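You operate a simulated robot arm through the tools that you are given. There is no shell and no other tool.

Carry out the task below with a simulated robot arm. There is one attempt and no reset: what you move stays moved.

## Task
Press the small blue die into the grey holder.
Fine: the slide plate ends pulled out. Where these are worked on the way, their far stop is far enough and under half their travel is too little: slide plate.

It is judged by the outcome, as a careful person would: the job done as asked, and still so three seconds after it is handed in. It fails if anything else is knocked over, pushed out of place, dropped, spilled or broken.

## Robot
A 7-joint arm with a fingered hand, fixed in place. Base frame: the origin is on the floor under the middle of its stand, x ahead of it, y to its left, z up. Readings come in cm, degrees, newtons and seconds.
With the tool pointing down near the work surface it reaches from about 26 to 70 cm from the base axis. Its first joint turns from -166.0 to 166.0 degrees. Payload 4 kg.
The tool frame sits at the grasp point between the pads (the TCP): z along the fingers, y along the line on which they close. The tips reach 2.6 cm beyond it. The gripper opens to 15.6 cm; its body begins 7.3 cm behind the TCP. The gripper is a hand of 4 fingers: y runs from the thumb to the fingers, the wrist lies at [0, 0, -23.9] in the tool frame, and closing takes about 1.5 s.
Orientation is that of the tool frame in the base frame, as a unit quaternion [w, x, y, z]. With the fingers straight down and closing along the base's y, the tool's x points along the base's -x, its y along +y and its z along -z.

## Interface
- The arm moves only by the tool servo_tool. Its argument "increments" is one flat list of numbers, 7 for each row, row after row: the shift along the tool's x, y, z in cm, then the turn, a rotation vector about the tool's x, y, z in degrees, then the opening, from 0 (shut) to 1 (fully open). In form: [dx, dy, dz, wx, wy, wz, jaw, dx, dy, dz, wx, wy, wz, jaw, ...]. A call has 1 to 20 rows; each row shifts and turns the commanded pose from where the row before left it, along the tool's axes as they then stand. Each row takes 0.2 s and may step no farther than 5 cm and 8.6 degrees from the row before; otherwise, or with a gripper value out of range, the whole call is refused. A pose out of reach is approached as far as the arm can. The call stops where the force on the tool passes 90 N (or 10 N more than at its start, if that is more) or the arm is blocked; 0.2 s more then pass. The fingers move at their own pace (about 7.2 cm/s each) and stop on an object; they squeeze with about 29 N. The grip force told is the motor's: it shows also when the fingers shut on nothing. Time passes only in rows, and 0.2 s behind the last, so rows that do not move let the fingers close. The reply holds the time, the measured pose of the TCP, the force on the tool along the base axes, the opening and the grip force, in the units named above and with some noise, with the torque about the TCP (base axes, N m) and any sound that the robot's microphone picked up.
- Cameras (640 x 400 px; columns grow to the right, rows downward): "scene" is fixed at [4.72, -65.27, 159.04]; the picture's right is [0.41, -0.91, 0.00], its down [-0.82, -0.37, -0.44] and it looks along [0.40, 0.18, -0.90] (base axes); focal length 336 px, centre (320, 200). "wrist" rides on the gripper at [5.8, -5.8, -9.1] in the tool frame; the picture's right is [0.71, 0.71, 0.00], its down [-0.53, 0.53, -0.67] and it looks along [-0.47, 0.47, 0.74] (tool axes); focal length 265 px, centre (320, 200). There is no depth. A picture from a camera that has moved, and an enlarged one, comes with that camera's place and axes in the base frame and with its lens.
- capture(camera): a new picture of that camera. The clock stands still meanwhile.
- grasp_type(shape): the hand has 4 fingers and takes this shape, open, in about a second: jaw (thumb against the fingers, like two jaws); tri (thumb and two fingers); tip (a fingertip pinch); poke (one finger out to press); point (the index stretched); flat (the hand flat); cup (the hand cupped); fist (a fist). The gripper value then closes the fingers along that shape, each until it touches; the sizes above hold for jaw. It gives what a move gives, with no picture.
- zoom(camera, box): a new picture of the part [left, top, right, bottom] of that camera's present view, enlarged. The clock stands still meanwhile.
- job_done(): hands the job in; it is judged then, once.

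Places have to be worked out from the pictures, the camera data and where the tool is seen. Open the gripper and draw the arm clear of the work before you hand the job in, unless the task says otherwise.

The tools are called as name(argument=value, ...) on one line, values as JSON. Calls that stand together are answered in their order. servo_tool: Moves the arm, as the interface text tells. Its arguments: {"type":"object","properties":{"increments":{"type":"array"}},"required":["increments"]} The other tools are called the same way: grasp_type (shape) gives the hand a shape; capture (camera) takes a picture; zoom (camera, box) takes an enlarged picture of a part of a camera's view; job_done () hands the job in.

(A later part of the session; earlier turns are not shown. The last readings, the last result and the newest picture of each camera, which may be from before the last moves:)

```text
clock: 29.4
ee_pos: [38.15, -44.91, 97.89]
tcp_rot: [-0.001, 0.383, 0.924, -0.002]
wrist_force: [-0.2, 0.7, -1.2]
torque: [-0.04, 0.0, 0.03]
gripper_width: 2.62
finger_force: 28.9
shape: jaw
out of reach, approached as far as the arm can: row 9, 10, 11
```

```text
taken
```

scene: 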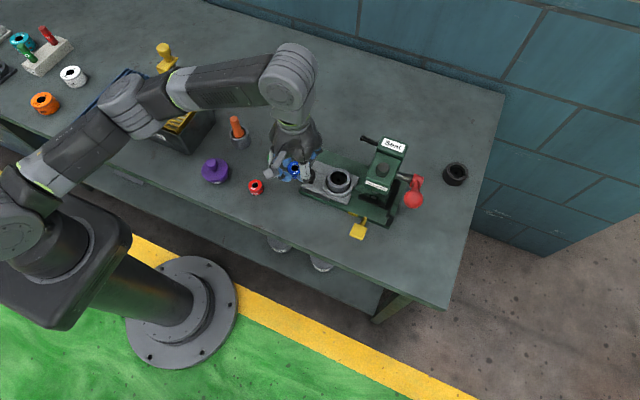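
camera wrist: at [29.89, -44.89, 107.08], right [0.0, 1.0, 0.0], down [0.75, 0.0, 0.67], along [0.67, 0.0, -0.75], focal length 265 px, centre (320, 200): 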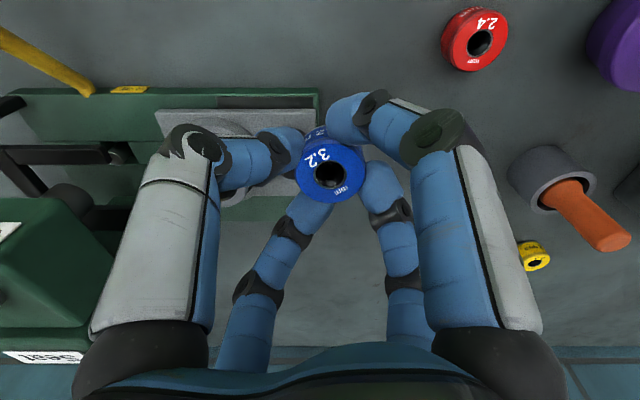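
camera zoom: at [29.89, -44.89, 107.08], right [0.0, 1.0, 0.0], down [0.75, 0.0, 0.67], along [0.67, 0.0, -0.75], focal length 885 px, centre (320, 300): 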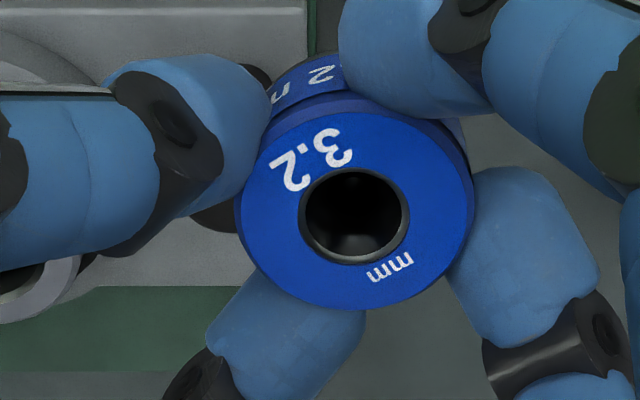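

servo_tool(increments=[-0.757, 3.274, 0.3, 0, 0, 0, 0.1, -0.757, 3.274, 0.3, 0, 0, 0, 0.1, -0.757, 3.274, 0.3, 0, 0, 0, 0.1, -0.757, 3.274, 0.3, 0, 0, 0, 0.1, -0.757, 3.274, 0.3, 0, 0, 0, 0.1, 0, 0, 0, 0, 0, 0, 0.1])

capture(camera="wrist")

capture(camera="scene")

```text
clock: 30.8
ee_pos: [53.4, -38.3, 96.77]
tcp_rot: [-0.003, 0.384, 0.923, -0.001]
wrist_force: [-0.1, -0.3, -1.1]
torque: [-0.04, -0.05, 0.01]
gripper_width: 2.61
finger_force: 28.9
shape: jaw
out of reach, approached as far as the arm can: row 1, 2, 3
```

```text
taken
camera wrist: at [45.07, -38.3, 106.02], right [0.0, 1.0, 0.0], down [0.75, 0.0, 0.67], along [0.67, 0.0, -0.75], focal length 265 px, centre (320, 200)
```

wrist: 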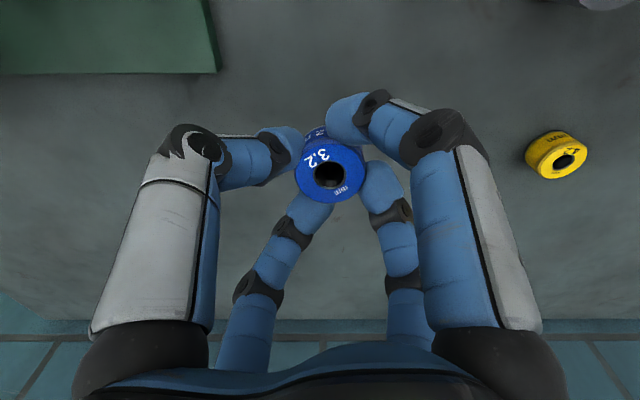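

```text
taken
```

scene: 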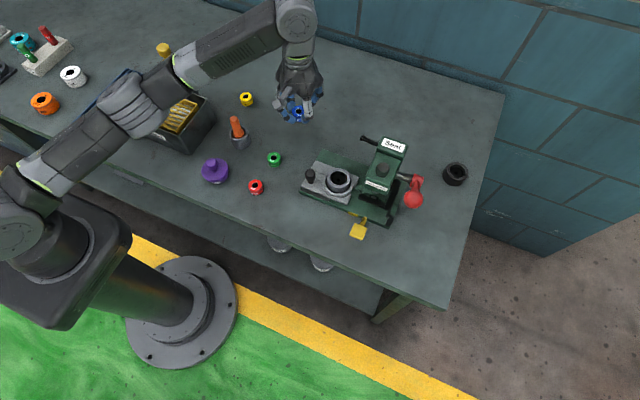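

The arm is now over free table at (53.4, -38.3). I'll lower until the die is just above the table, then in small steps watching the force.

servo_tool(increments=[0, 0, 2, 0, 0, 0, 0.1, 0, 0, 2, 0, 0, 0, 0.1, 0, 0, 1.5, 0, 0, 0, 0.1, 0, 0, 0.5, 0, 0, 0, 0.1, 0, 0, 0, 0, 0, 0, 0.1])

zoom(camera="wrist", box=[240, 110, 400, 230])

```text
clock: 32.0
ee_pos: [54.32, -39.76, 91.14]
tcp_rot: [-0.002, 0.384, 0.923, 0.0]
wrist_force: [0.3, -1.0, -1.1]
torque: [0.0, 0.01, 0.01]
gripper_width: 2.58
finger_force: 29.0
shape: jaw
out of reach, approached as far as the arm can: row 1, 2, 3
```

```text
3.33 times, centred on (320, 170) of wrist
camera zoom: at [46.15, -39.82, 100.4], right [0.0, 1.0, 0.0], down [0.75, 0.0, 0.66], along [0.66, 0.0, -0.75], focal length 885 px, centre (320, 300)
```

zoom: 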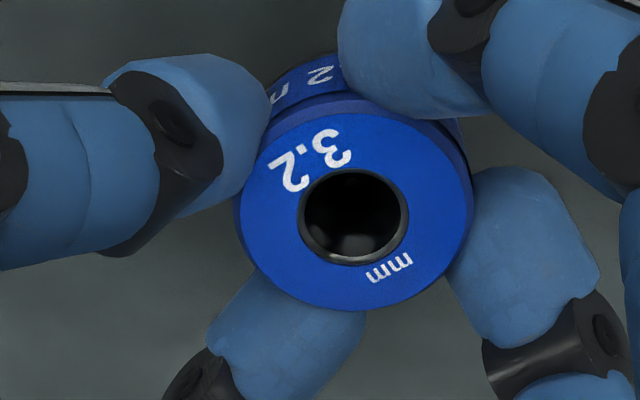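

servo_tool(increments=[0, 0, 0.6, 0, 0, 0, 0.1, 0, 0, 0.5, 0, 0, 0, 0.1, 0, 0, 0, 0, 0, 0, 0.1])

```text
clock: 32.8
ee_pos: [54.51, -40.08, 90.24]
tcp_rot: [-0.003, 0.384, 0.923, -0.001]
wrist_force: [0.5, -0.2, -2.0]
torque: [-0.02, 0.0, -0.04]
gripper_width: 2.62
finger_force: 28.6
shape: jaw
out of reach, approached as far as the arm can: row 1
```

servo_tool(increments=[0, 0, 0.4, 0, 0, 0, 0.1, 0, 0, 0.2, 0, 0, 0, 0.1, 0, 0, 0, 0, 0, 0, 0.1])

zoom(camera="scene", box=[240, 60, 380, 160])

```text
clock: 33.6
ee_pos: [54.66, -40.13, 89.63]
tcp_rot: [-0.002, 0.384, 0.923, -0.001]
wrist_force: [-0.2, -0.1, -1.8]
torque: [0.0, -0.01, -0.03]
gripper_width: 2.59
finger_force: 29.1
shape: jaw
out of reach, approached as far as the arm can: row 2
```

```text
4.00 times, centred on (310, 110) of scene
camera zoom: at [4.72, -65.27, 159.04], right [0.41, -0.91, 0.0], down [-0.82, -0.37, -0.44], along [0.4, 0.18, -0.9], focal length 1343 px, centre (360, 560)
```

zoom: 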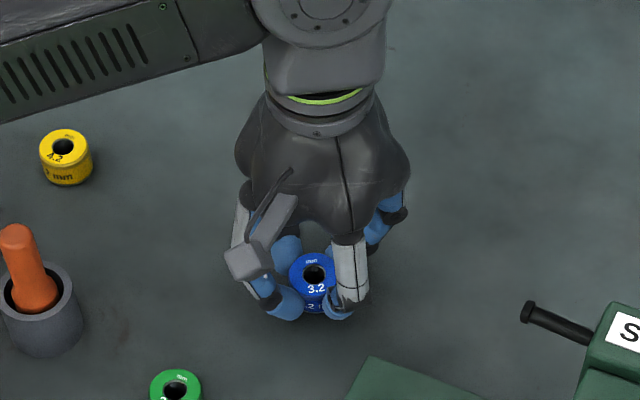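

servo_tool(increments=[0, 0, 0.25, 0, 0, 0, 0.1, 0, 0, 0, 0, 0, 0, 0.1])

servo_tool(increments=[0, 0, 0.2, 0, 0, 0, 0.1, 0, 0, 0, 0, 0, 0, 0.1])

```text
clock: 34.2
ee_pos: [54.59, -40.29, 89.37]
tcp_rot: [-0.002, 0.384, 0.923, -0.002]
wrist_force: [-1.2, -0.4, -1.9]
torque: [0.0, -0.06, 0.01]
gripper_width: 2.58
finger_force: 28.8
shape: jaw
```

```text
clock: 34.8
ee_pos: [54.62, -40.31, 89.27]
tcp_rot: [-0.003, 0.384, 0.923, 0.0]
wrist_force: [-0.1, 0.1, 0.1]
torque: [-0.01, 0.02, 0.01]
gripper_width: 2.61
finger_force: 29.3
shape: jaw
```

The weight is now off the tool (force ≈0), so the die rests on the table. I open the fingers to let it settle and look.

servo_tool(increments=[0, 0, 0, 0, 0, 0, 0.2, 0, 0, 0, 0, 0, 0, 0.28, 0, 0, 0, 0, 0, 0, 0.36, 0, 0, 0, 0, 0, 0, 0.42, 0, 0, 0, 0, 0, 0, 0.42, 0, 0, 0, 0, 0, 0, 0.42])

capture(camera="wrist")

zoom(camera="wrist", box=[240, 110, 400, 230])

```text
clock: 36.2
ee_pos: [54.57, -40.09, 89.28]
tcp_rot: [-0.003, 0.384, 0.923, 0.0]
wrist_force: [-0.1, 0.2, -0.2]
torque: [0.0, 0.03, 0.01]
gripper_width: 6.52
finger_force: 0.0
shape: jaw
```

```text
taken
camera wrist: at [46.41, -40.16, 98.45], right [0.0, 1.0, 0.0], down [0.75, 0.0, 0.66], along [0.66, 0.0, -0.75], focal length 265 px, centre (320, 200)
```

wrist: 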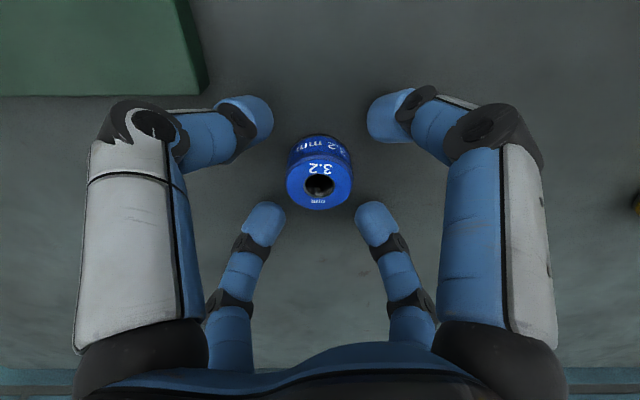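

```text
3.33 times, centred on (320, 170) of wrist
camera zoom: at [46.41, -40.16, 98.45], right [0.0, 1.0, 0.0], down [0.75, 0.0, 0.66], along [0.66, 0.0, -0.75], focal length 885 px, centre (320, 300)
```

zoom: 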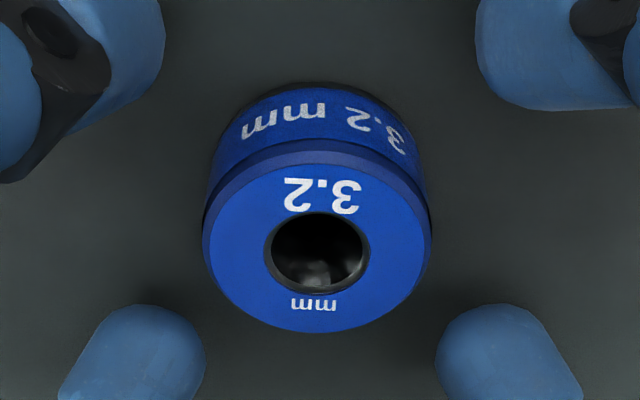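

The die stands upright and centred. Before gripping again I want the arm back in its earlier, well-behaved posture, so I lift clear and retreat toward the start pose.

servo_tool(increments=[0, 0, -2, 0, 0, 0, 0.42, 0, 0, -3, 0, 0, 0, 0.42, 0, 0, -3, 0, 0, 0, 0.42, 0, 0, 0, 0, 0, 0, 0.42])

capture(camera="scene")

```text
clock: 37.2
ee_pos: [54.39, -40.1, 97.12]
tcp_rot: [-0.001, 0.385, 0.923, -0.001]
wrist_force: [0.7, -0.2, 0.1]
torque: [-0.01, 0.04, 0.0]
gripper_width: 6.52
finger_force: 0.1
shape: jaw
```

```text
taken
```

scene: 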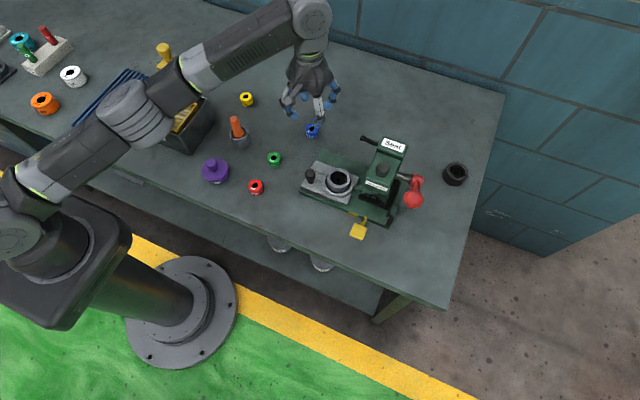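

servo_tool(increments=[1.92, -2.54, -2.44, 0, 0, 0, 0.42, 1.92, -2.54, -2.44, 0, 0, 0, 0.42, 1.92, -2.54, -2.44, 0, 0, 0, 0.42, 1.92, -2.54, -2.44, 0, 0, 0, 0.42, 1.92, -2.54, -2.44, 0, 0, 0, 0.42, 1.92, -2.54, -2.44, 0, 0, 0, 0.42, 1.92, -2.54, -2.44, 0, 0, 0, 0.42, 1.92, -2.54, -2.44, 0, 0, 0, 0.42, 1.92, -2.54, -2.44, 0, 0, 0, 0.42, 0, 0, 0, 0, 0, 0, 0.42])

capture(camera="scene")

```text
clock: 39.4
ee_pos: [26.43, -44.41, 119.29]
tcp_rot: [-0.001, 0.384, 0.923, -0.002]
wrist_force: [1.0, -0.8, 0.6]
torque: [0.01, -0.01, -0.01]
gripper_width: 6.52
finger_force: 0.1
shape: jaw
out of reach, approached as far as the arm can: row 3, 4
```

```text
taken
```

scene: 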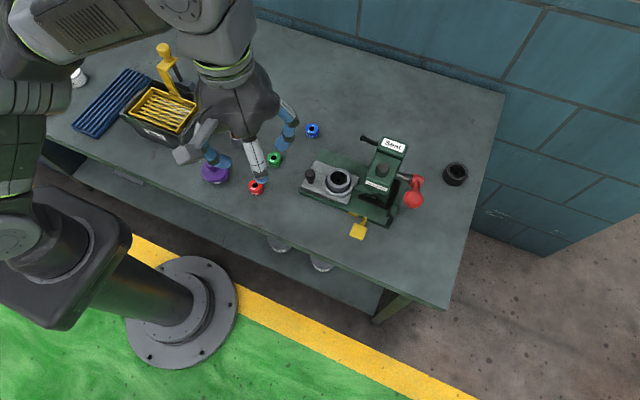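

servo_tool(increments=[0, 0, 0, 0, 0, -8.5, 0.42, 0, 0, 0, 0, 0, -8.5, 0.42, 0, 0, 0, 0, 0, -8.5, 0.42, 0, 0, 0, 0, 0, -8.5, 0.42, 0, 0, 0, 0, 0, -8.5, 0.42, 0, 0, 0, 0, 0, -2.5, 0.42, 3.1, 2.4, 0, 0, 0, 0, 0.42, 3.1, 2.4, 0, 0, 0, 0, 0.42, 3.1, 2.4, 0, 0, 0, 0, 0.42, 0, 0, 0, 0, 0, 0, 0.42, 0, 0, 0, 0, 0, 0, 0.42])

capture(camera="scene")

```text
clock: 41.8
ee_pos: [16.43, -40.89, 120.39]
tcp_rot: [-0.002, 0.001, 1.0, 0.0]
wrist_force: [0.4, -0.4, -1.0]
torque: [-0.03, 0.0, 0.02]
gripper_width: 6.55
finger_force: 0.0
shape: jaw
out of reach, approached as far as the arm can: row 8, 9
```

```text
taken
```

scene: 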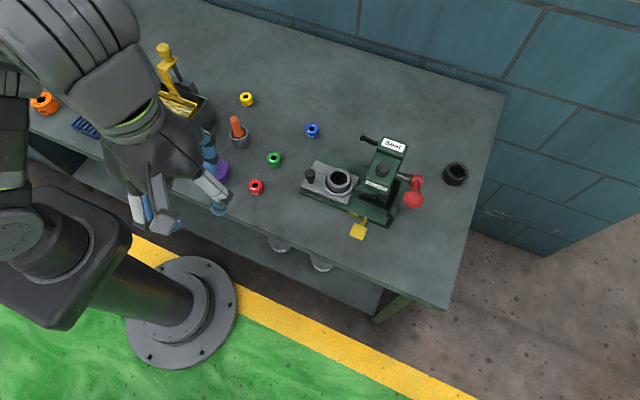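

The arm is in a different elbow posture and near some joint limit here. I'll turn the tool the other way in free space to see whether that frees the posture.

servo_tool(increments=[0, 0, 0, 0, 0, -8.5, 0.42, 0, 0, 0, 0, 0, -8.5, 0.42, 0, 0, 0, 0, 0, -8.5, 0.42, 0, 0, 0, 0, 0, -8.5, 0.42, 0, 0, 0, 0, 0, -8.5, 0.42, 0, 0, 0, 0, 0, -2.5, 0.42, 0, 0, 0, 0, 0, 0, 0.42])

capture(camera="scene")

```text
clock: 43.4
ee_pos: [16.52, -41.0, 120.23]
tcp_rot: [-0.002, -0.381, 0.924, 0.0]
wrist_force: [0.4, -0.8, -0.1]
torque: [0.02, 0.01, -0.01]
gripper_width: 6.53
finger_force: 0.0
shape: jaw
```

```text
taken
```

scene: 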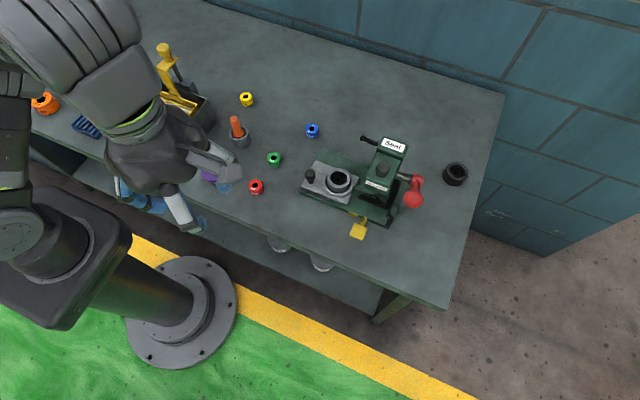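

Turning the tool is unconstrained here. I'll set the camera to look along +x again and go, empty-handed, to view the holder from different directions to measure its position and rim height exactly.

servo_tool(increments=[0, 0, 0, 0, 0, 8.5, 0.42, 0, 0, 0, 0, 0, 8.5, 0.42, 0, 0, 0, 0, 0, 8.5, 0.42, 0, 0, 0, 0, 0, 8.5, 0.42, 0, 0, 0, 0, 0, 8.5, 0.42, 0, 0, 0, 0, 0, 8.5, 0.42, 0, 0, 0, 0, 0, 8.5, 0.42, 0, 0, 0, 0, 0, 8.5, 0.42, 0, 0, 0, 0, 0, 8.5, 0.42, 0, 0, 0, 0, 0, 8.5, 0.42, 0, 0, 0, 0, 0, 5, 0.42, 0, 0, 0, 0, 0, 0, 0.42])

servo_tool(increments=[-3.0, 0.7, 0.5, 0, 0, 0, 0.42, -3.0, 0.7, 0.5, 0, 0, 0, 0.42, -3.0, 0.7, 0.5, 0, 0, 0, 0.42, -3.0, 0.7, 0.5, 0, 0, 0, 0.42, -3.0, 0.7, 0.5, 0, 0, 0, 0.42, -3.0, 0.7, 0.5, 0, 0, 0, 0.42, -3.0, 0.7, 3, 0, 0, 0, 0.42, 0, 0, 3, 0, 0, 0, 0.42, 0, 0, 3, 0, 0, 0, 0.42, 0, 0, 3, 0, 0, 0, 0.42, 0, 0, 0, 0, 0, 0, 0.42])

capture(camera="wrist")

capture(camera="scene")

```text
clock: 46.0
ee_pos: [16.5, -40.95, 120.26]
tcp_rot: [-0.002, 0.384, 0.923, 0.0]
wrist_force: [0.4, 0.3, 0.6]
torque: [0.03, 0.0, 0.03]
gripper_width: 6.54
finger_force: 0.0
shape: jaw
```

```text
clock: 48.4
ee_pos: [32.89, -50.59, 104.29]
tcp_rot: [-0.002, 0.383, 0.924, -0.001]
wrist_force: [0.3, -0.8, 0.5]
torque: [-0.01, 0.01, -0.02]
gripper_width: 6.55
finger_force: 0.2
shape: jaw
out of reach, approached as far as the arm can: row 6, 7
```

```text
taken
camera wrist: at [24.54, -50.62, 113.51], right [0.0, 1.0, 0.0], down [0.75, 0.0, 0.67], along [0.67, 0.0, -0.75], focal length 265 px, centre (320, 200)
```

wrist: 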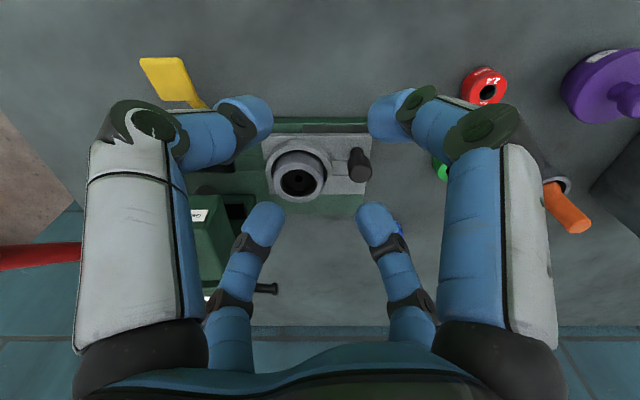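

```text
taken
```

scene: 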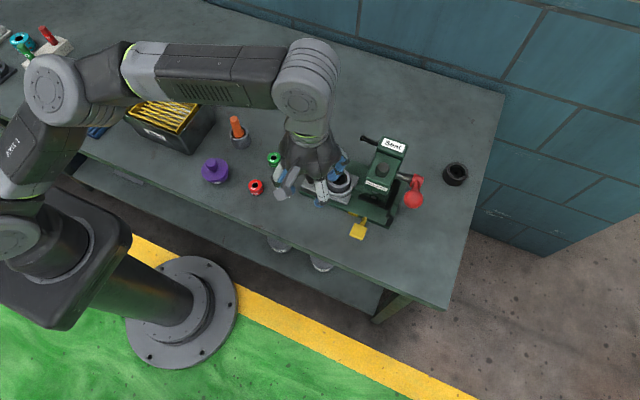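

The holder is fully visible between the fingers. I'll zoom for a precise measurement of the rim from this direction.

zoom(camera="wrist", box=[250, 130, 380, 210])

```text
4.92 times, centred on (315, 170) of wrist
camera zoom: at [24.54, -50.62, 113.51], right [0.0, 1.0, 0.0], down [0.75, 0.0, 0.67], along [0.67, 0.0, -0.75], focal length 1307 px, centre (345, 348)
```

zoom: 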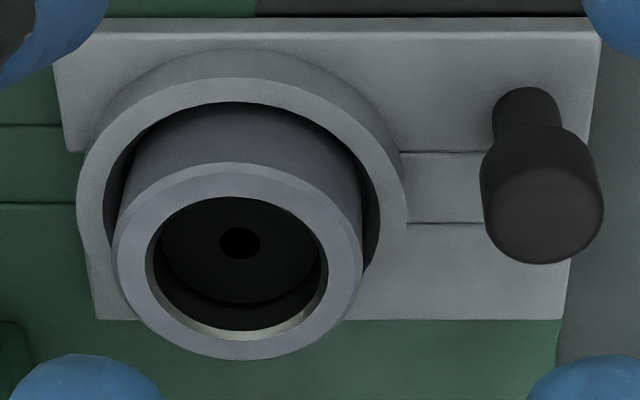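

Combining the wrist views, the holder centre is at about (41.88, -52.93) with rim z≈91.55. Now I go back above the blue die near (54.5, -40.1).

servo_tool(increments=[-1.121, 3.243, 2, 0, 0, 0, 0.42, -1.121, 3.243, 2, 0, 0, 0, 0.42, -1.121, 3.243, 2, 0, 0, 0, 0.42, -1.121, 3.243, 1.3, 0, 0, 0, 0.42, -1.121, 3.243, 0, 0, 0, 0, 0.42, -1.121, 3.243, 0, 0, 0, 0, 0.42, -1.121, 3.243, 0, 0, 0, 0, 0.42, 0, 0, 0, 0, 0, 0, 0.42])

capture(camera="wrist")

capture(camera="scene")

```text
clock: 50.2
ee_pos: [54.61, -40.28, 96.77]
tcp_rot: [-0.002, 0.384, 0.923, -0.001]
wrist_force: [-0.4, 0.2, 0.4]
torque: [-0.01, -0.03, -0.01]
gripper_width: 6.52
finger_force: 0.0
shape: jaw
```

```text
taken
camera wrist: at [46.34, -40.16, 105.94], right [0.0, 1.0, 0.0], down [0.75, 0.0, 0.67], along [0.67, 0.0, -0.75], focal length 265 px, centre (320, 200)
```

wrist: 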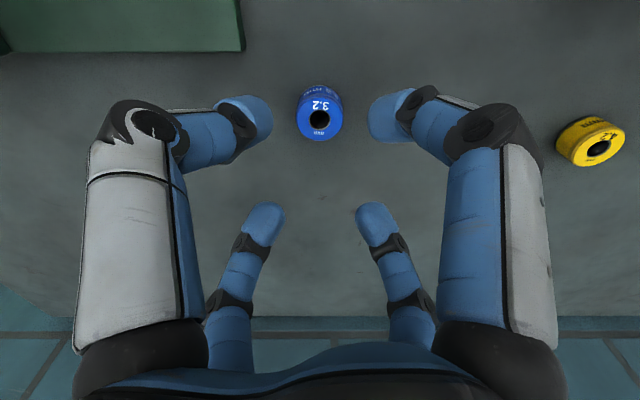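

```text
taken
```

scene: 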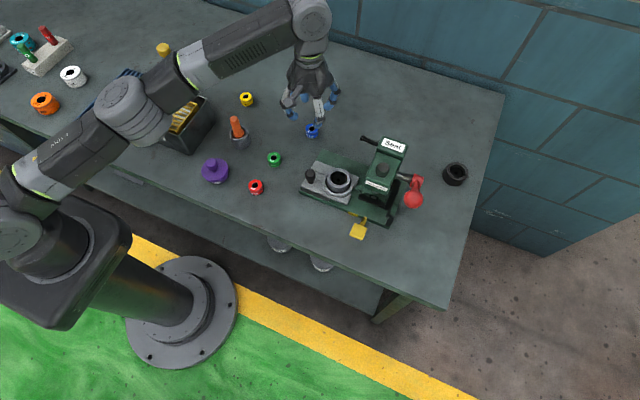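

servo_tool(increments=[0, 0, 0, -0.18, -0.18, 0, 0.42, 0, 0, 0, 0, 0, 0, 0.42])

zoom(camera="wrist", box=[270, 70, 370, 150])

```text
clock: 50.8
ee_pos: [54.53, -40.11, 96.8]
tcp_rot: [0.001, 0.384, 0.923, 0.0]
wrist_force: [-0.6, 0.2, 0.0]
torque: [0.01, 0.0, -0.03]
gripper_width: 6.55
finger_force: 0.0
shape: jaw
```

```text
5.00 times, centred on (320, 110) of wrist
camera zoom: at [46.27, -40.19, 105.98], right [0.0, 1.0, 0.0], down [0.74, 0.0, 0.67], along [0.67, 0.0, -0.74], focal length 1327 px, centre (320, 650)
```

zoom: 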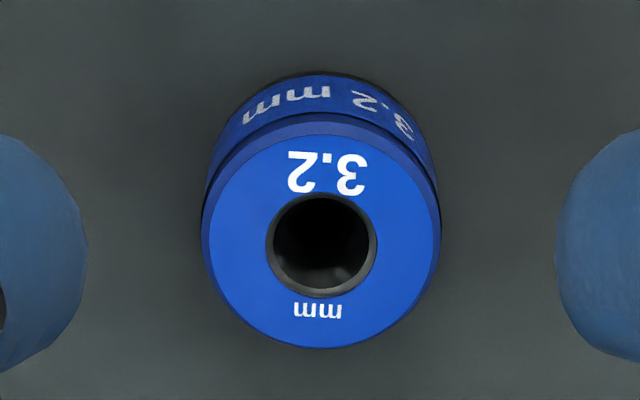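

Die is centred under the TCP. I descend to z≈89.3 and grip as before.

servo_tool(increments=[0, 0, 2.5, 0, 0, 0, 0.42, 0, 0, 2.5, 0, 0, 0, 0.42, 0, 0, 1.5, 0, 0, 0, 0.42, 0, 0, 0.9, 0, 0, 0, 0.42, 0, 0, 0, 0, 0, 0, 0.42])

zoom(camera="wrist", box=[240, 110, 400, 230])

```text
clock: 52.0
ee_pos: [54.62, -40.19, 89.43]
tcp_rot: [-0.001, 0.385, 0.923, -0.001]
wrist_force: [-0.4, -0.1, 0.8]
torque: [0.01, -0.01, -0.03]
gripper_width: 6.52
finger_force: 0.1
shape: jaw
```

```text
3.33 times, centred on (320, 170) of wrist
camera zoom: at [46.42, -40.17, 98.64], right [0.0, 1.0, 0.0], down [0.74, 0.0, 0.67], along [0.67, 0.0, -0.74], focal length 885 px, centre (320, 300)
```

zoom: 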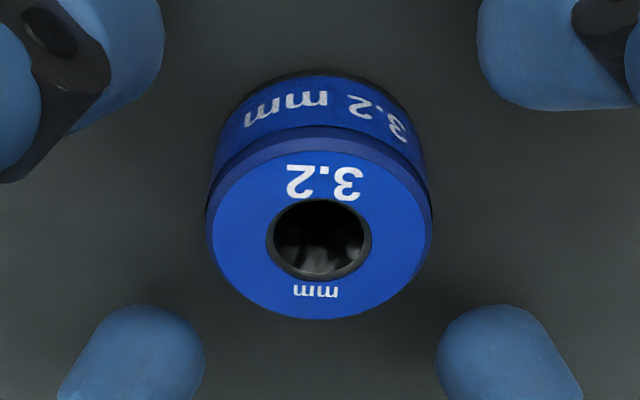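

servo_tool(increments=[0, 0, 0, 0, 0, 0, 0.36, 0, 0, 0, 0, 0, 0, 0.3, 0, 0, 0, 0, 0, 0, 0.24, 0, 0, 0, 0, 0, 0, 0.19, 0, 0, 0, 0, 0, 0, 0.14, 0, 0, 0, 0, 0, 0, 0.1, 0, 0, 0, 0, 0, 0, 0.1, 0, 0, 0, 0, 0, 0, 0.1])

servo_tool(increments=[0, 0, -1, 0, 0, 0, 0.1, 0, 0, -2, 0, 0, 0, 0.1, 0, 0, -2, 0, 0, 0, 0.1, 0, 0, -2.4, 0, 0, 0, 0.1, 0, 0, 0, 0, 0, 0, 0.1])

zoom(camera="wrist", box=[240, 110, 400, 230])

```text
clock: 53.8
ee_pos: [54.7, -40.18, 89.51]
tcp_rot: [0.001, 0.385, 0.923, 0.0]
wrist_force: [0.1, 0.1, 0.3]
torque: [0.02, 0.02, 0.02]
gripper_width: 2.83
finger_force: 29.7
shape: jaw
```

```text
clock: 55.0
ee_pos: [54.65, -40.02, 96.99]
tcp_rot: [0.001, 0.384, 0.923, 0.0]
wrist_force: [0.7, 0.6, -0.5]
torque: [-0.01, -0.03, -0.04]
gripper_width: 2.81
finger_force: 29.0
shape: jaw
```

```text
3.33 times, centred on (320, 170) of wrist
camera zoom: at [46.33, -40.07, 106.07], right [0.0, 1.0, 0.0], down [0.74, 0.0, 0.67], along [0.67, 0.0, -0.74], focal length 885 px, centre (320, 300)
```

zoom: 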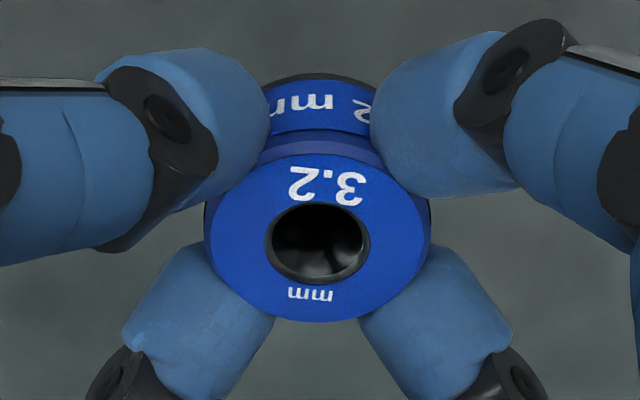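

The die is held straight and centred. I carry it again first toward x≈41.9, then along -y toward the holder.

servo_tool(increments=[1.565, -2.943, -0.2, 0, 0, 0, 0.1, 1.565, -2.943, -0.2, 0, 0, 0, 0.1, 1.565, -2.943, 0, 0, 0, 0, 0.1, 1.565, -2.943, 0, 0, 0, 0, 0.1, -1.77, -1.77, 0, 0, 0, 0, 0.1, -1.77, -1.77, 0, 0, 0, 0, 0.1, 0, 0, 0, 0, 0, 0, 0.1])

capture(camera="scene")

```text
clock: 56.6
ee_pos: [41.77, -48.92, 97.35]
tcp_rot: [0.001, 0.384, 0.923, -0.001]
wrist_force: [-0.3, 0.7, -1.3]
torque: [0.0, 0.03, 0.05]
gripper_width: 2.83
finger_force: 29.4
shape: jaw
```

```text
taken
```

scene: 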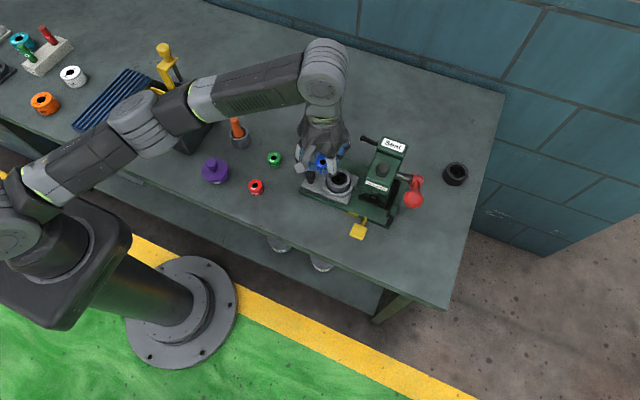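

servo_tool(increments=[-1.4, -1.4, 0, 0, 0, 0, 0.1, -1.4, -1.4, 0, 0, 0, 0, 0.1, 0, 0, 0, 0, 0, 0, 0.1])

zoom(camera="wrist", box=[240, 60, 400, 180])

servo_tool(increments=[0, 0, 0, 0, 0, 0, 0.1])

```text
clock: 57.4
ee_pos: [41.78, -53.16, 97.27]
tcp_rot: [0.001, 0.385, 0.923, -0.001]
wrist_force: [0.4, 0.2, -1.7]
torque: [0.0, -0.03, -0.01]
gripper_width: 2.81
finger_force: 28.9
shape: jaw
```

```text
3.33 times, centred on (320, 120) of wrist
camera zoom: at [33.45, -52.94, 106.54], right [0.0, 1.0, 0.0], down [0.74, 0.0, 0.67], along [0.67, 0.0, -0.74], focal length 885 px, centre (320, 467)
```

zoom: 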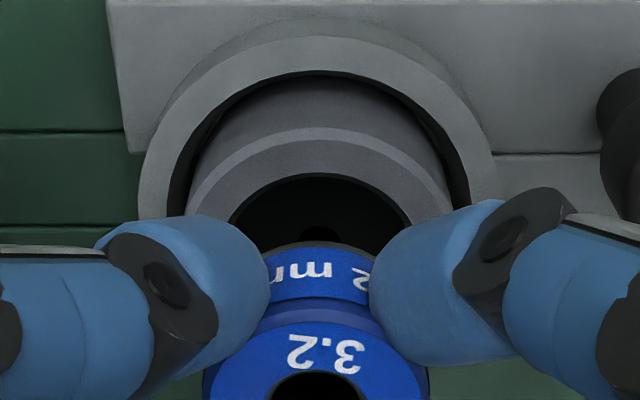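

```text
clock: 57.8
ee_pos: [41.7, -52.94, 97.32]
tcp_rot: [0.001, 0.385, 0.923, -0.001]
wrist_force: [-0.1, -0.6, -1.5]
torque: [-0.01, -0.02, 0.05]
gripper_width: 2.82
finger_force: 29.2
shape: jaw
```

Column alignment in y is within 0.06 cm; in x I need about +0.15. I correct and lower to just above the rim.

servo_tool(increments=[-0.07, 0.14, 0.8, 0, 0, 0, 0.1, 0, 0, 0.8, 0, 0, 0, 0.1, 0, 0, 0, 0, 0, 0, 0.1])

zoom(camera="wrist", box=[240, 60, 400, 180])

zoom(camera="scene", box=[300, 135, 380, 205])

```text
clock: 58.6
ee_pos: [41.92, -52.82, 95.71]
tcp_rot: [0.001, 0.383, 0.924, 0.0]
wrist_force: [0.2, 0.6, -1.9]
torque: [-0.02, 0.06, 0.05]
gripper_width: 2.84
finger_force: 28.5
shape: jaw
```

```text
3.33 times, centred on (320, 120) of wrist
camera zoom: at [33.67, -52.86, 104.9], right [0.0, 1.0, 0.0], down [0.74, 0.0, 0.67], along [0.67, 0.0, -0.74], focal length 885 px, centre (320, 467)
```

zoom: 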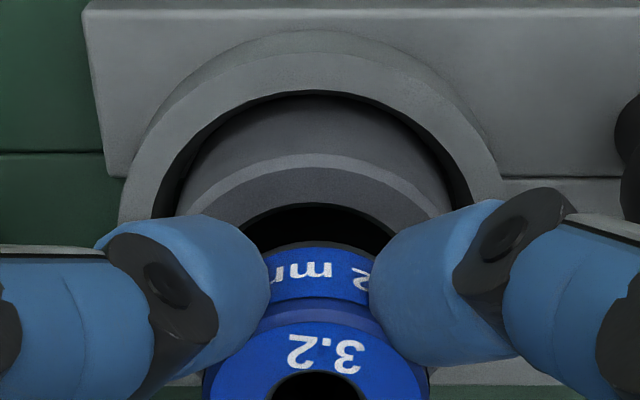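

```text
5.71 times, centred on (340, 170) of scene
camera zoom: at [4.72, -65.27, 159.04], right [0.41, -0.91, 0.0], down [-0.82, -0.37, -0.44], along [0.4, 0.18, -0.9], focal length 1918 px, centre (206, 371)
```

zoom: 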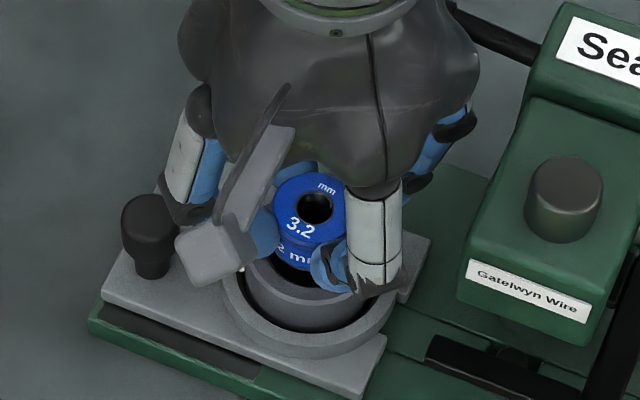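

Alignment looks good in both directions (within ~0.05 cm). I lower in small steps, watching the vertical force for contact.

servo_tool(increments=[0, 0, 0.3, 0, 0, 0, 0.1, 0, 0, 0, 0, 0, 0, 0.1])

servo_tool(increments=[0, 0, 0.25, 0, 0, 0, 0.1, 0, 0, 0, 0, 0, 0, 0.1])

```text
clock: 59.2
ee_pos: [41.92, -52.8, 95.35]
tcp_rot: [0.001, 0.384, 0.923, 0.0]
wrist_force: [-0.6, -0.7, -1.2]
torque: [0.01, -0.01, 0.01]
gripper_width: 2.84
finger_force: 28.5
shape: jaw
```

```text
clock: 59.8
ee_pos: [41.83, -52.82, 95.06]
tcp_rot: [0.0, 0.383, 0.924, -0.001]
wrist_force: [-0.3, 0.9, -1.0]
torque: [0.02, 0.02, 0.0]
gripper_width: 2.83
finger_force: 28.7
shape: jaw
```

servo_tool(increments=[0, 0, 0.2, 0, 0, 0, 0.1, 0, 0, 0, 0, 0, 0, 0.1])

servo_tool(increments=[0, 0, 0.2, 0, 0, 0, 0.1, 0, 0, 0, 0, 0, 0, 0.1])

zoom(camera="wrist", box=[240, 90, 400, 210])

```text
clock: 60.4
ee_pos: [41.83, -52.89, 94.99]
tcp_rot: [0.001, 0.384, 0.923, 0.0]
wrist_force: [-0.2, 1.1, -1.6]
torque: [0.01, 0.0, 0.0]
gripper_width: 2.82
finger_force: 28.8
shape: jaw
```

```text
clock: 61.0
ee_pos: [41.86, -52.98, 94.87]
tcp_rot: [0.001, 0.385, 0.923, 0.0]
wrist_force: [-0.5, -0.5, 4.6]
torque: [-0.05, 0.11, -0.02]
gripper_width: 2.83
finger_force: 29.4
shape: jaw
```

```text
3.33 times, centred on (320, 150) of wrist
camera zoom: at [33.63, -52.92, 104.01], right [0.0, 1.0, 0.0], down [0.74, 0.0, 0.67], along [0.67, 0.0, -0.74], focal length 885 px, centre (320, 367)
```

zoom: 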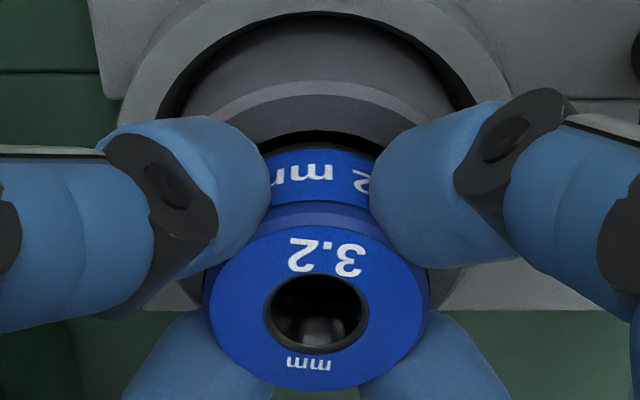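

Light contact (≈6 N) at TCP z≈94.87, just where the die bottom meets the rim; the torque suggests contact on the near (-x) side. I nudge +x by 0.1 and watch the force.

servo_tool(increments=[-0.07, 0.07, 0, 0, 0, 0, 0.1, 0, 0, 0, 0, 0, 0, 0.1])

servo_tool(increments=[0, 0, 0.1, 0, 0, 0, 0.1, 0, 0, 0, 0, 0, 0, 0.1])

```text
clock: 61.6
ee_pos: [41.98, -52.9, 94.81]
tcp_rot: [0.001, 0.384, 0.923, -0.001]
wrist_force: [0.8, -1.2, -1.0]
torque: [0.0, 0.04, 0.01]
gripper_width: 2.85
finger_force: 28.9
shape: jaw
```

```text
clock: 62.2
ee_pos: [41.96, -52.96, 94.62]
tcp_rot: [0.0, 0.384, 0.923, 0.0]
wrist_force: [-0.6, 0.3, -1.9]
torque: [0.0, 0.03, 0.02]
gripper_width: 2.88
finger_force: 28.7
shape: jaw
```

The contact vanished, so the die is dropping into the bore. I keep lowering in small steps.

servo_tool(increments=[0, 0, 0.2, 0, 0, 0, 0.1, 0, 0, 0, 0, 0, 0, 0.1])

servo_tool(increments=[0, 0, 0.2, 0, 0, 0, 0.1, 0, 0, 0, 0, 0, 0, 0.1])

zoom(camera="wrist", box=[240, 90, 400, 210])

```text
clock: 62.8
ee_pos: [41.86, -52.88, 94.58]
tcp_rot: [0.0, 0.385, 0.923, 0.001]
wrist_force: [0.2, -0.1, -1.4]
torque: [0.01, 0.0, 0.0]
gripper_width: 2.87
finger_force: 29.0
shape: jaw
```

```text
clock: 63.4
ee_pos: [42.0, -52.99, 94.27]
tcp_rot: [0.0, 0.385, 0.923, -0.001]
wrist_force: [0.2, 0.6, -1.5]
torque: [-0.02, -0.03, -0.03]
gripper_width: 2.84
finger_force: 28.8
shape: jaw
```

```text
3.33 times, centred on (320, 150) of wrist
camera zoom: at [33.76, -52.96, 103.43], right [0.0, 1.0, 0.0], down [0.74, 0.0, 0.67], along [0.67, 0.0, -0.74], focal length 885 px, centre (320, 367)
```

zoom: 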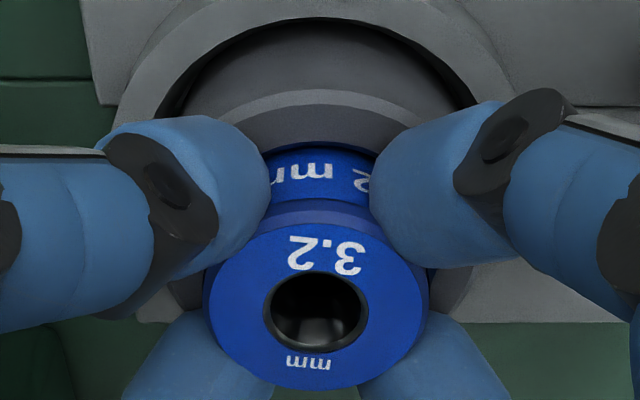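

The die is about 0.5 cm into the bore with no side load. I now open the fingers gently to leave it there.

servo_tool(increments=[0, 0, 0, 0, 0, 0, 0.16, 0, 0, 0, 0, 0, 0, 0.2, 0, 0, 0, 0, 0, 0, 0.24, 0, 0, 0, 0, 0, 0, 0.28, 0, 0, 0, 0, 0, 0, 0.32, 0, 0, 0, 0, 0, 0, 0.32, 0, 0, 0, 0, 0, 0, 0.32])

zoom(camera="wrist", box=[240, 90, 400, 210])

zoom(camera="scene", box=[300, 135, 380, 205])

```text
clock: 65.0
ee_pos: [42.02, -53.09, 94.17]
tcp_rot: [0.001, 0.385, 0.923, 0.0]
wrist_force: [-0.4, -0.2, 0.4]
torque: [0.03, -0.01, 0.01]
gripper_width: 4.95
finger_force: 0.0
shape: jaw
```

```text
3.33 times, centred on (320, 150) of wrist
camera zoom: at [33.76, -52.96, 103.43], right [0.0, 1.0, 0.0], down [0.74, 0.0, 0.67], along [0.67, 0.0, -0.74], focal length 885 px, centre (320, 367)
```

zoom: 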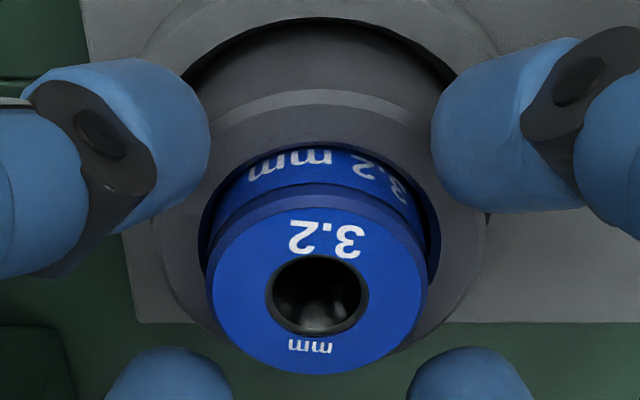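

```text
5.71 times, centred on (340, 170) of scene
camera zoom: at [4.72, -65.27, 159.04], right [0.41, -0.91, 0.0], down [-0.82, -0.37, -0.44], along [0.4, 0.18, -0.9], focal length 1918 px, centre (206, 371)
```

zoom: 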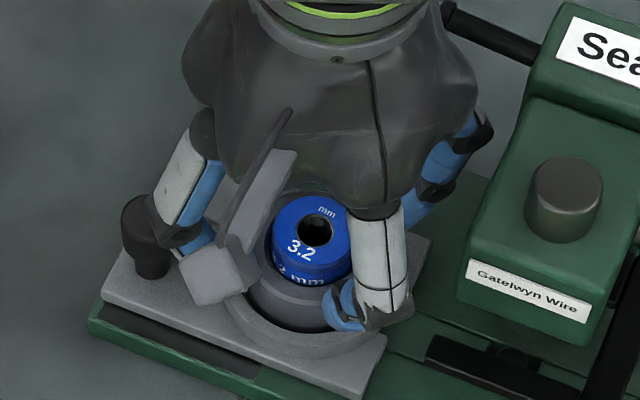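

The die sits upright in the bore, standing proud. I lift straight up clear of it and back away toward +y and -x.

servo_tool(increments=[0, 0, -1, 0, 0, 0, 0.32, 0, 0, -2, 0, 0, 0, 0.32, 0, 0, -1.5, 0, 0, 0, 0.32, 1.77, 1.77, -0.5, 0, 0, 0, 0.32, 2.83, 0, -0.5, 0, 0, 0, 0.32, 2.83, 0, -0.5, 0, 0, 0, 0.32, 2.83, 0, -0.5, 0, 0, 0, 0.32, 0, 0, 0, 0, 0, 0, 0.32])

capture(camera="wrist")

capture(camera="scene")

```text
clock: 66.8
ee_pos: [41.0, -50.6, 103.82]
tcp_rot: [-0.001, 0.384, 0.923, 0.0]
wrist_force: [-0.9, 0.0, 0.4]
torque: [0.0, 0.03, -0.02]
gripper_width: 4.96
finger_force: 0.1
shape: jaw
out of reach, approached as far as the arm can: row 4, 5, 6, 7
```

```text
taken
camera wrist: at [32.73, -50.64, 112.98], right [0.0, 1.0, 0.0], down [0.74, 0.0, 0.67], along [0.67, 0.0, -0.74], focal length 265 px, centre (320, 200)
```

wrist: 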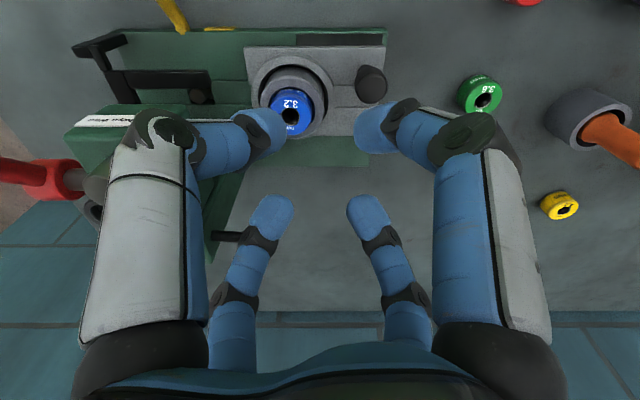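

```text
taken
```

scene: 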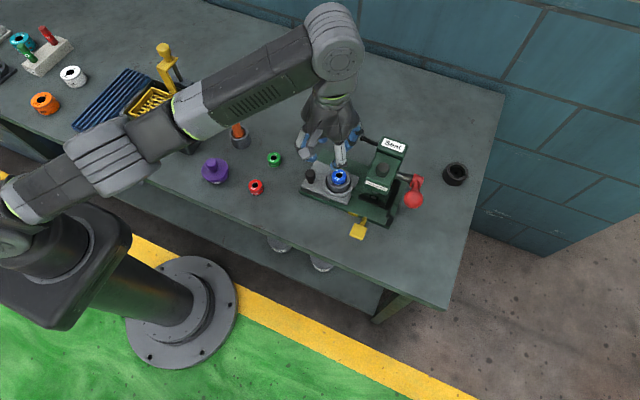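

Die is seated upright on the holder. I zoom into the press's underside area and the knob to plan pushing the plate.

zoom(camera="wrist", box=[50, 10, 270, 150])

zoom(camera="wrist", box=[230, 20, 410, 150])

zoom(camera="scene", box=[340, 125, 440, 235])

```text
2.86 times, centred on (160, 80) of wrist
camera zoom: at [32.73, -50.64, 112.98], right [0.0, 1.0, 0.0], down [0.74, 0.0, 0.67], along [0.67, 0.0, -0.74], focal length 758 px, centre (777, 543)
```

zoom: 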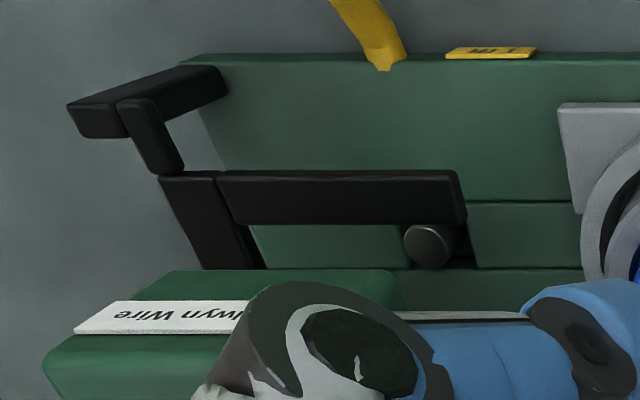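

```text
3.08 times, centred on (320, 85) of wrist
camera zoom: at [32.73, -50.64, 112.98], right [0.0, 1.0, 0.0], down [0.74, 0.0, 0.67], along [0.67, 0.0, -0.74], focal length 817 px, centre (320, 554)
```

zoom: 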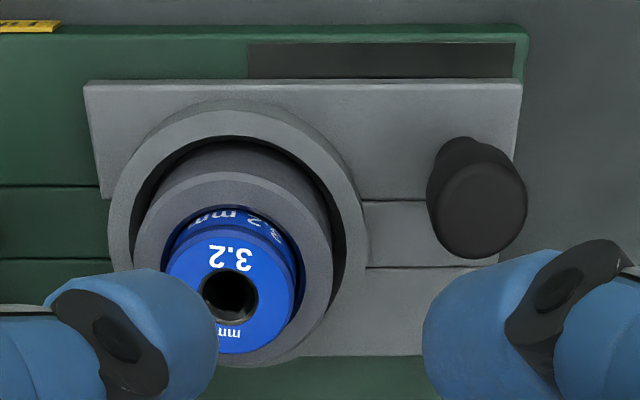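

```text
3.64 times, centred on (390, 180) of scene
camera zoom: at [4.72, -65.27, 159.04], right [0.41, -0.91, 0.0], down [-0.82, -0.37, -0.44], along [0.4, 0.18, -0.9], focal length 1221 px, centre (66, 273)
```

zoom: 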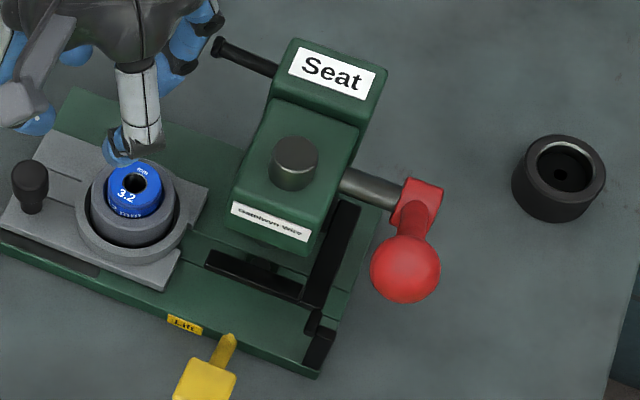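

I see a black fork-like bar beside the ram (x≈39.5, z≈92) that the holder slides under. To work the slide I'll use a single extended finger, so I move clear and try the "poke" shape.

servo_tool(increments=[3.44, 0.61, 0, 0, 0, 0, 0.4, 3.44, 0.61, 0, 0, 0, 0, 0.4, 3.44, 0.61, 0, 0, 0, 0, 0.4, 0, 0, 0, 0, 0, 0, 0.4])

grasp_type(shape="poke")

capture(camera="wrist")

zoom(camera="scene", box=[220, 60, 400, 220])

```text
clock: 67.8
ee_pos: [40.65, -49.7, 106.16]
tcp_rot: [0.0, 0.385, 0.923, 0.0]
wrist_force: [-0.2, 0.8, -0.2]
torque: [0.01, 0.02, -0.01]
gripper_width: 6.2
finger_force: 0.0
shape: jaw
out of reach, approached as far as the arm can: row 1, 2, 3
```

```text
clock: 68.7
ee_pos: [40.63, -49.72, 106.12]
tcp_rot: [0.0, 0.384, 0.923, -0.001]
wrist_force: [-0.1, 0.1, -0.2]
torque: [-0.03, 0.01, -0.02]
gripper_width: 0.0
finger_force: 0.0
shape: poke
```

```text
taken
camera wrist: at [32.36, -49.7, 115.25], right [0.0, 1.0, 0.0], down [0.74, 0.0, 0.67], along [0.67, 0.0, -0.74], focal length 265 px, centre (320, 200)
```

wrist: 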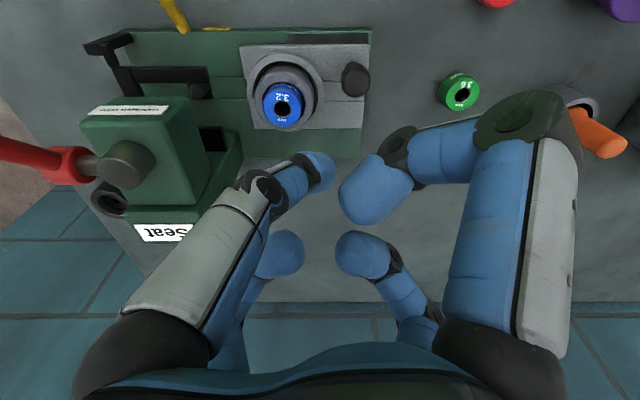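

```text
2.50 times, centred on (310, 140) of scene
camera zoom: at [4.72, -65.27, 159.04], right [0.41, -0.91, 0.0], down [-0.82, -0.37, -0.44], along [0.4, 0.18, -0.9], focal length 839 px, centre (345, 350)
```

zoom: 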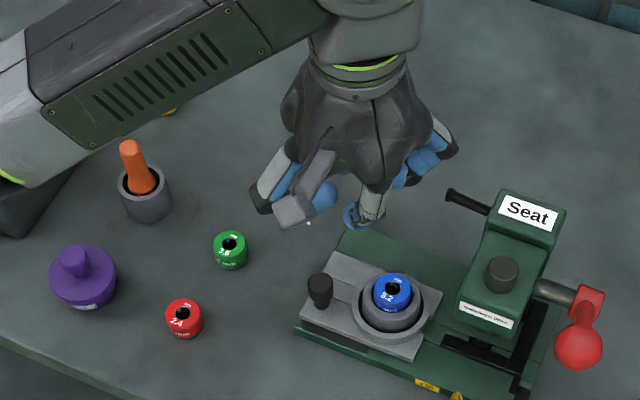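

In "poke" the thumb's tip ends about 2.7 cm below the TCP on its axis. I'll also check "point" to see if it reaches farther beyond the other knuckles.

grasp_type(shape="point")

capture(camera="wrist")

zoom(camera="scene", box=[220, 60, 400, 220])

```text
clock: 69.6
ee_pos: [40.58, -49.75, 106.11]
tcp_rot: [-0.001, 0.384, 0.923, 0.0]
wrist_force: [0.2, -0.1, 0.0]
torque: [-0.04, -0.02, 0.01]
gripper_width: 15.02
finger_force: 0.2
shape: point
```

```text
taken
camera wrist: at [32.36, -49.7, 115.25], right [0.0, 1.0, 0.0], down [0.74, 0.0, 0.67], along [0.67, 0.0, -0.74], focal length 265 px, centre (320, 200)
```

wrist: 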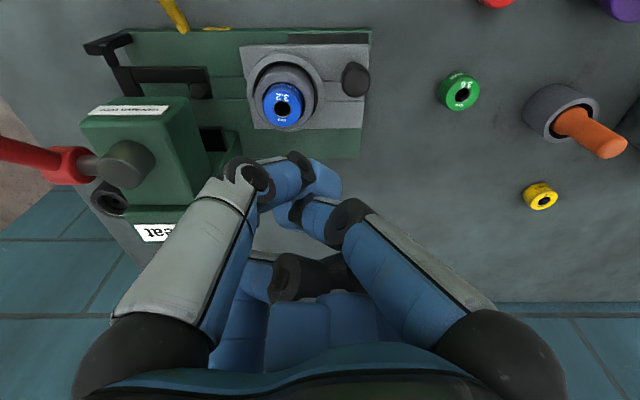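

```text
2.50 times, centred on (310, 140) of scene
camera zoom: at [4.72, -65.27, 159.04], right [0.41, -0.91, 0.0], down [-0.82, -0.37, -0.44], along [0.4, 0.18, -0.9], focal length 839 px, centre (345, 350)
```

zoom: 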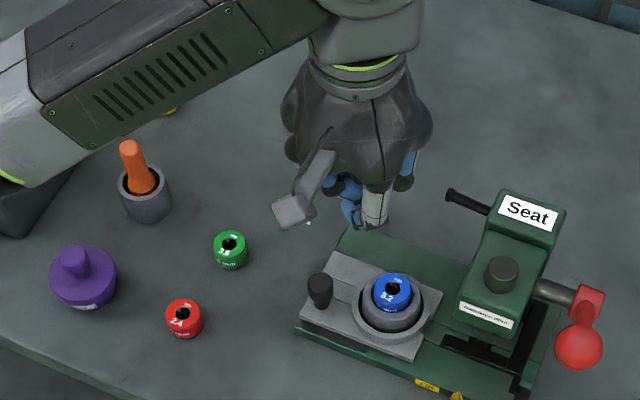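

zoom(camera="scene", box=[290, 90, 370, 160])

zoom(camera="wrist", box=[200, 120, 440, 300])

```text
5.71 times, centred on (330, 125) of scene
camera zoom: at [4.72, -65.27, 159.04], right [0.41, -0.91, 0.0], down [-0.82, -0.37, -0.44], along [0.4, 0.18, -0.9], focal length 1918 px, centre (263, 629)
```

zoom: 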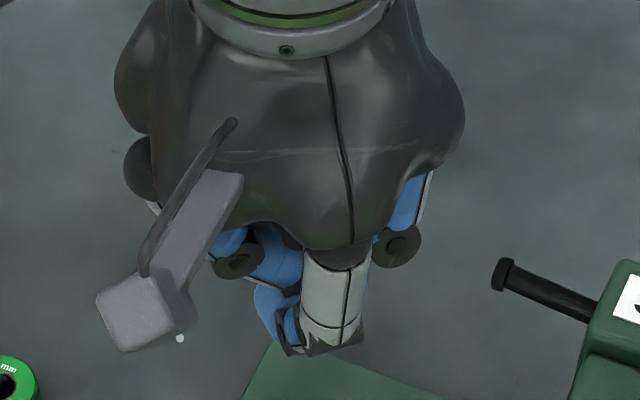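

```text
2.22 times, centred on (320, 210) of wrist
camera zoom: at [32.36, -49.7, 115.25], right [0.0, 1.0, 0.0], down [0.74, 0.0, 0.67], along [0.67, 0.0, -0.74], focal length 590 px, centre (320, 178)
```

zoom: 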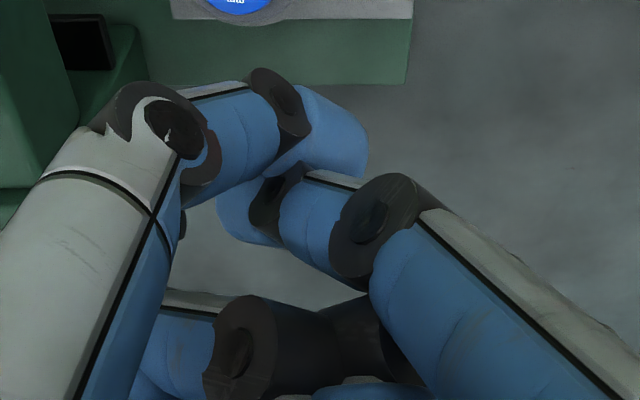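

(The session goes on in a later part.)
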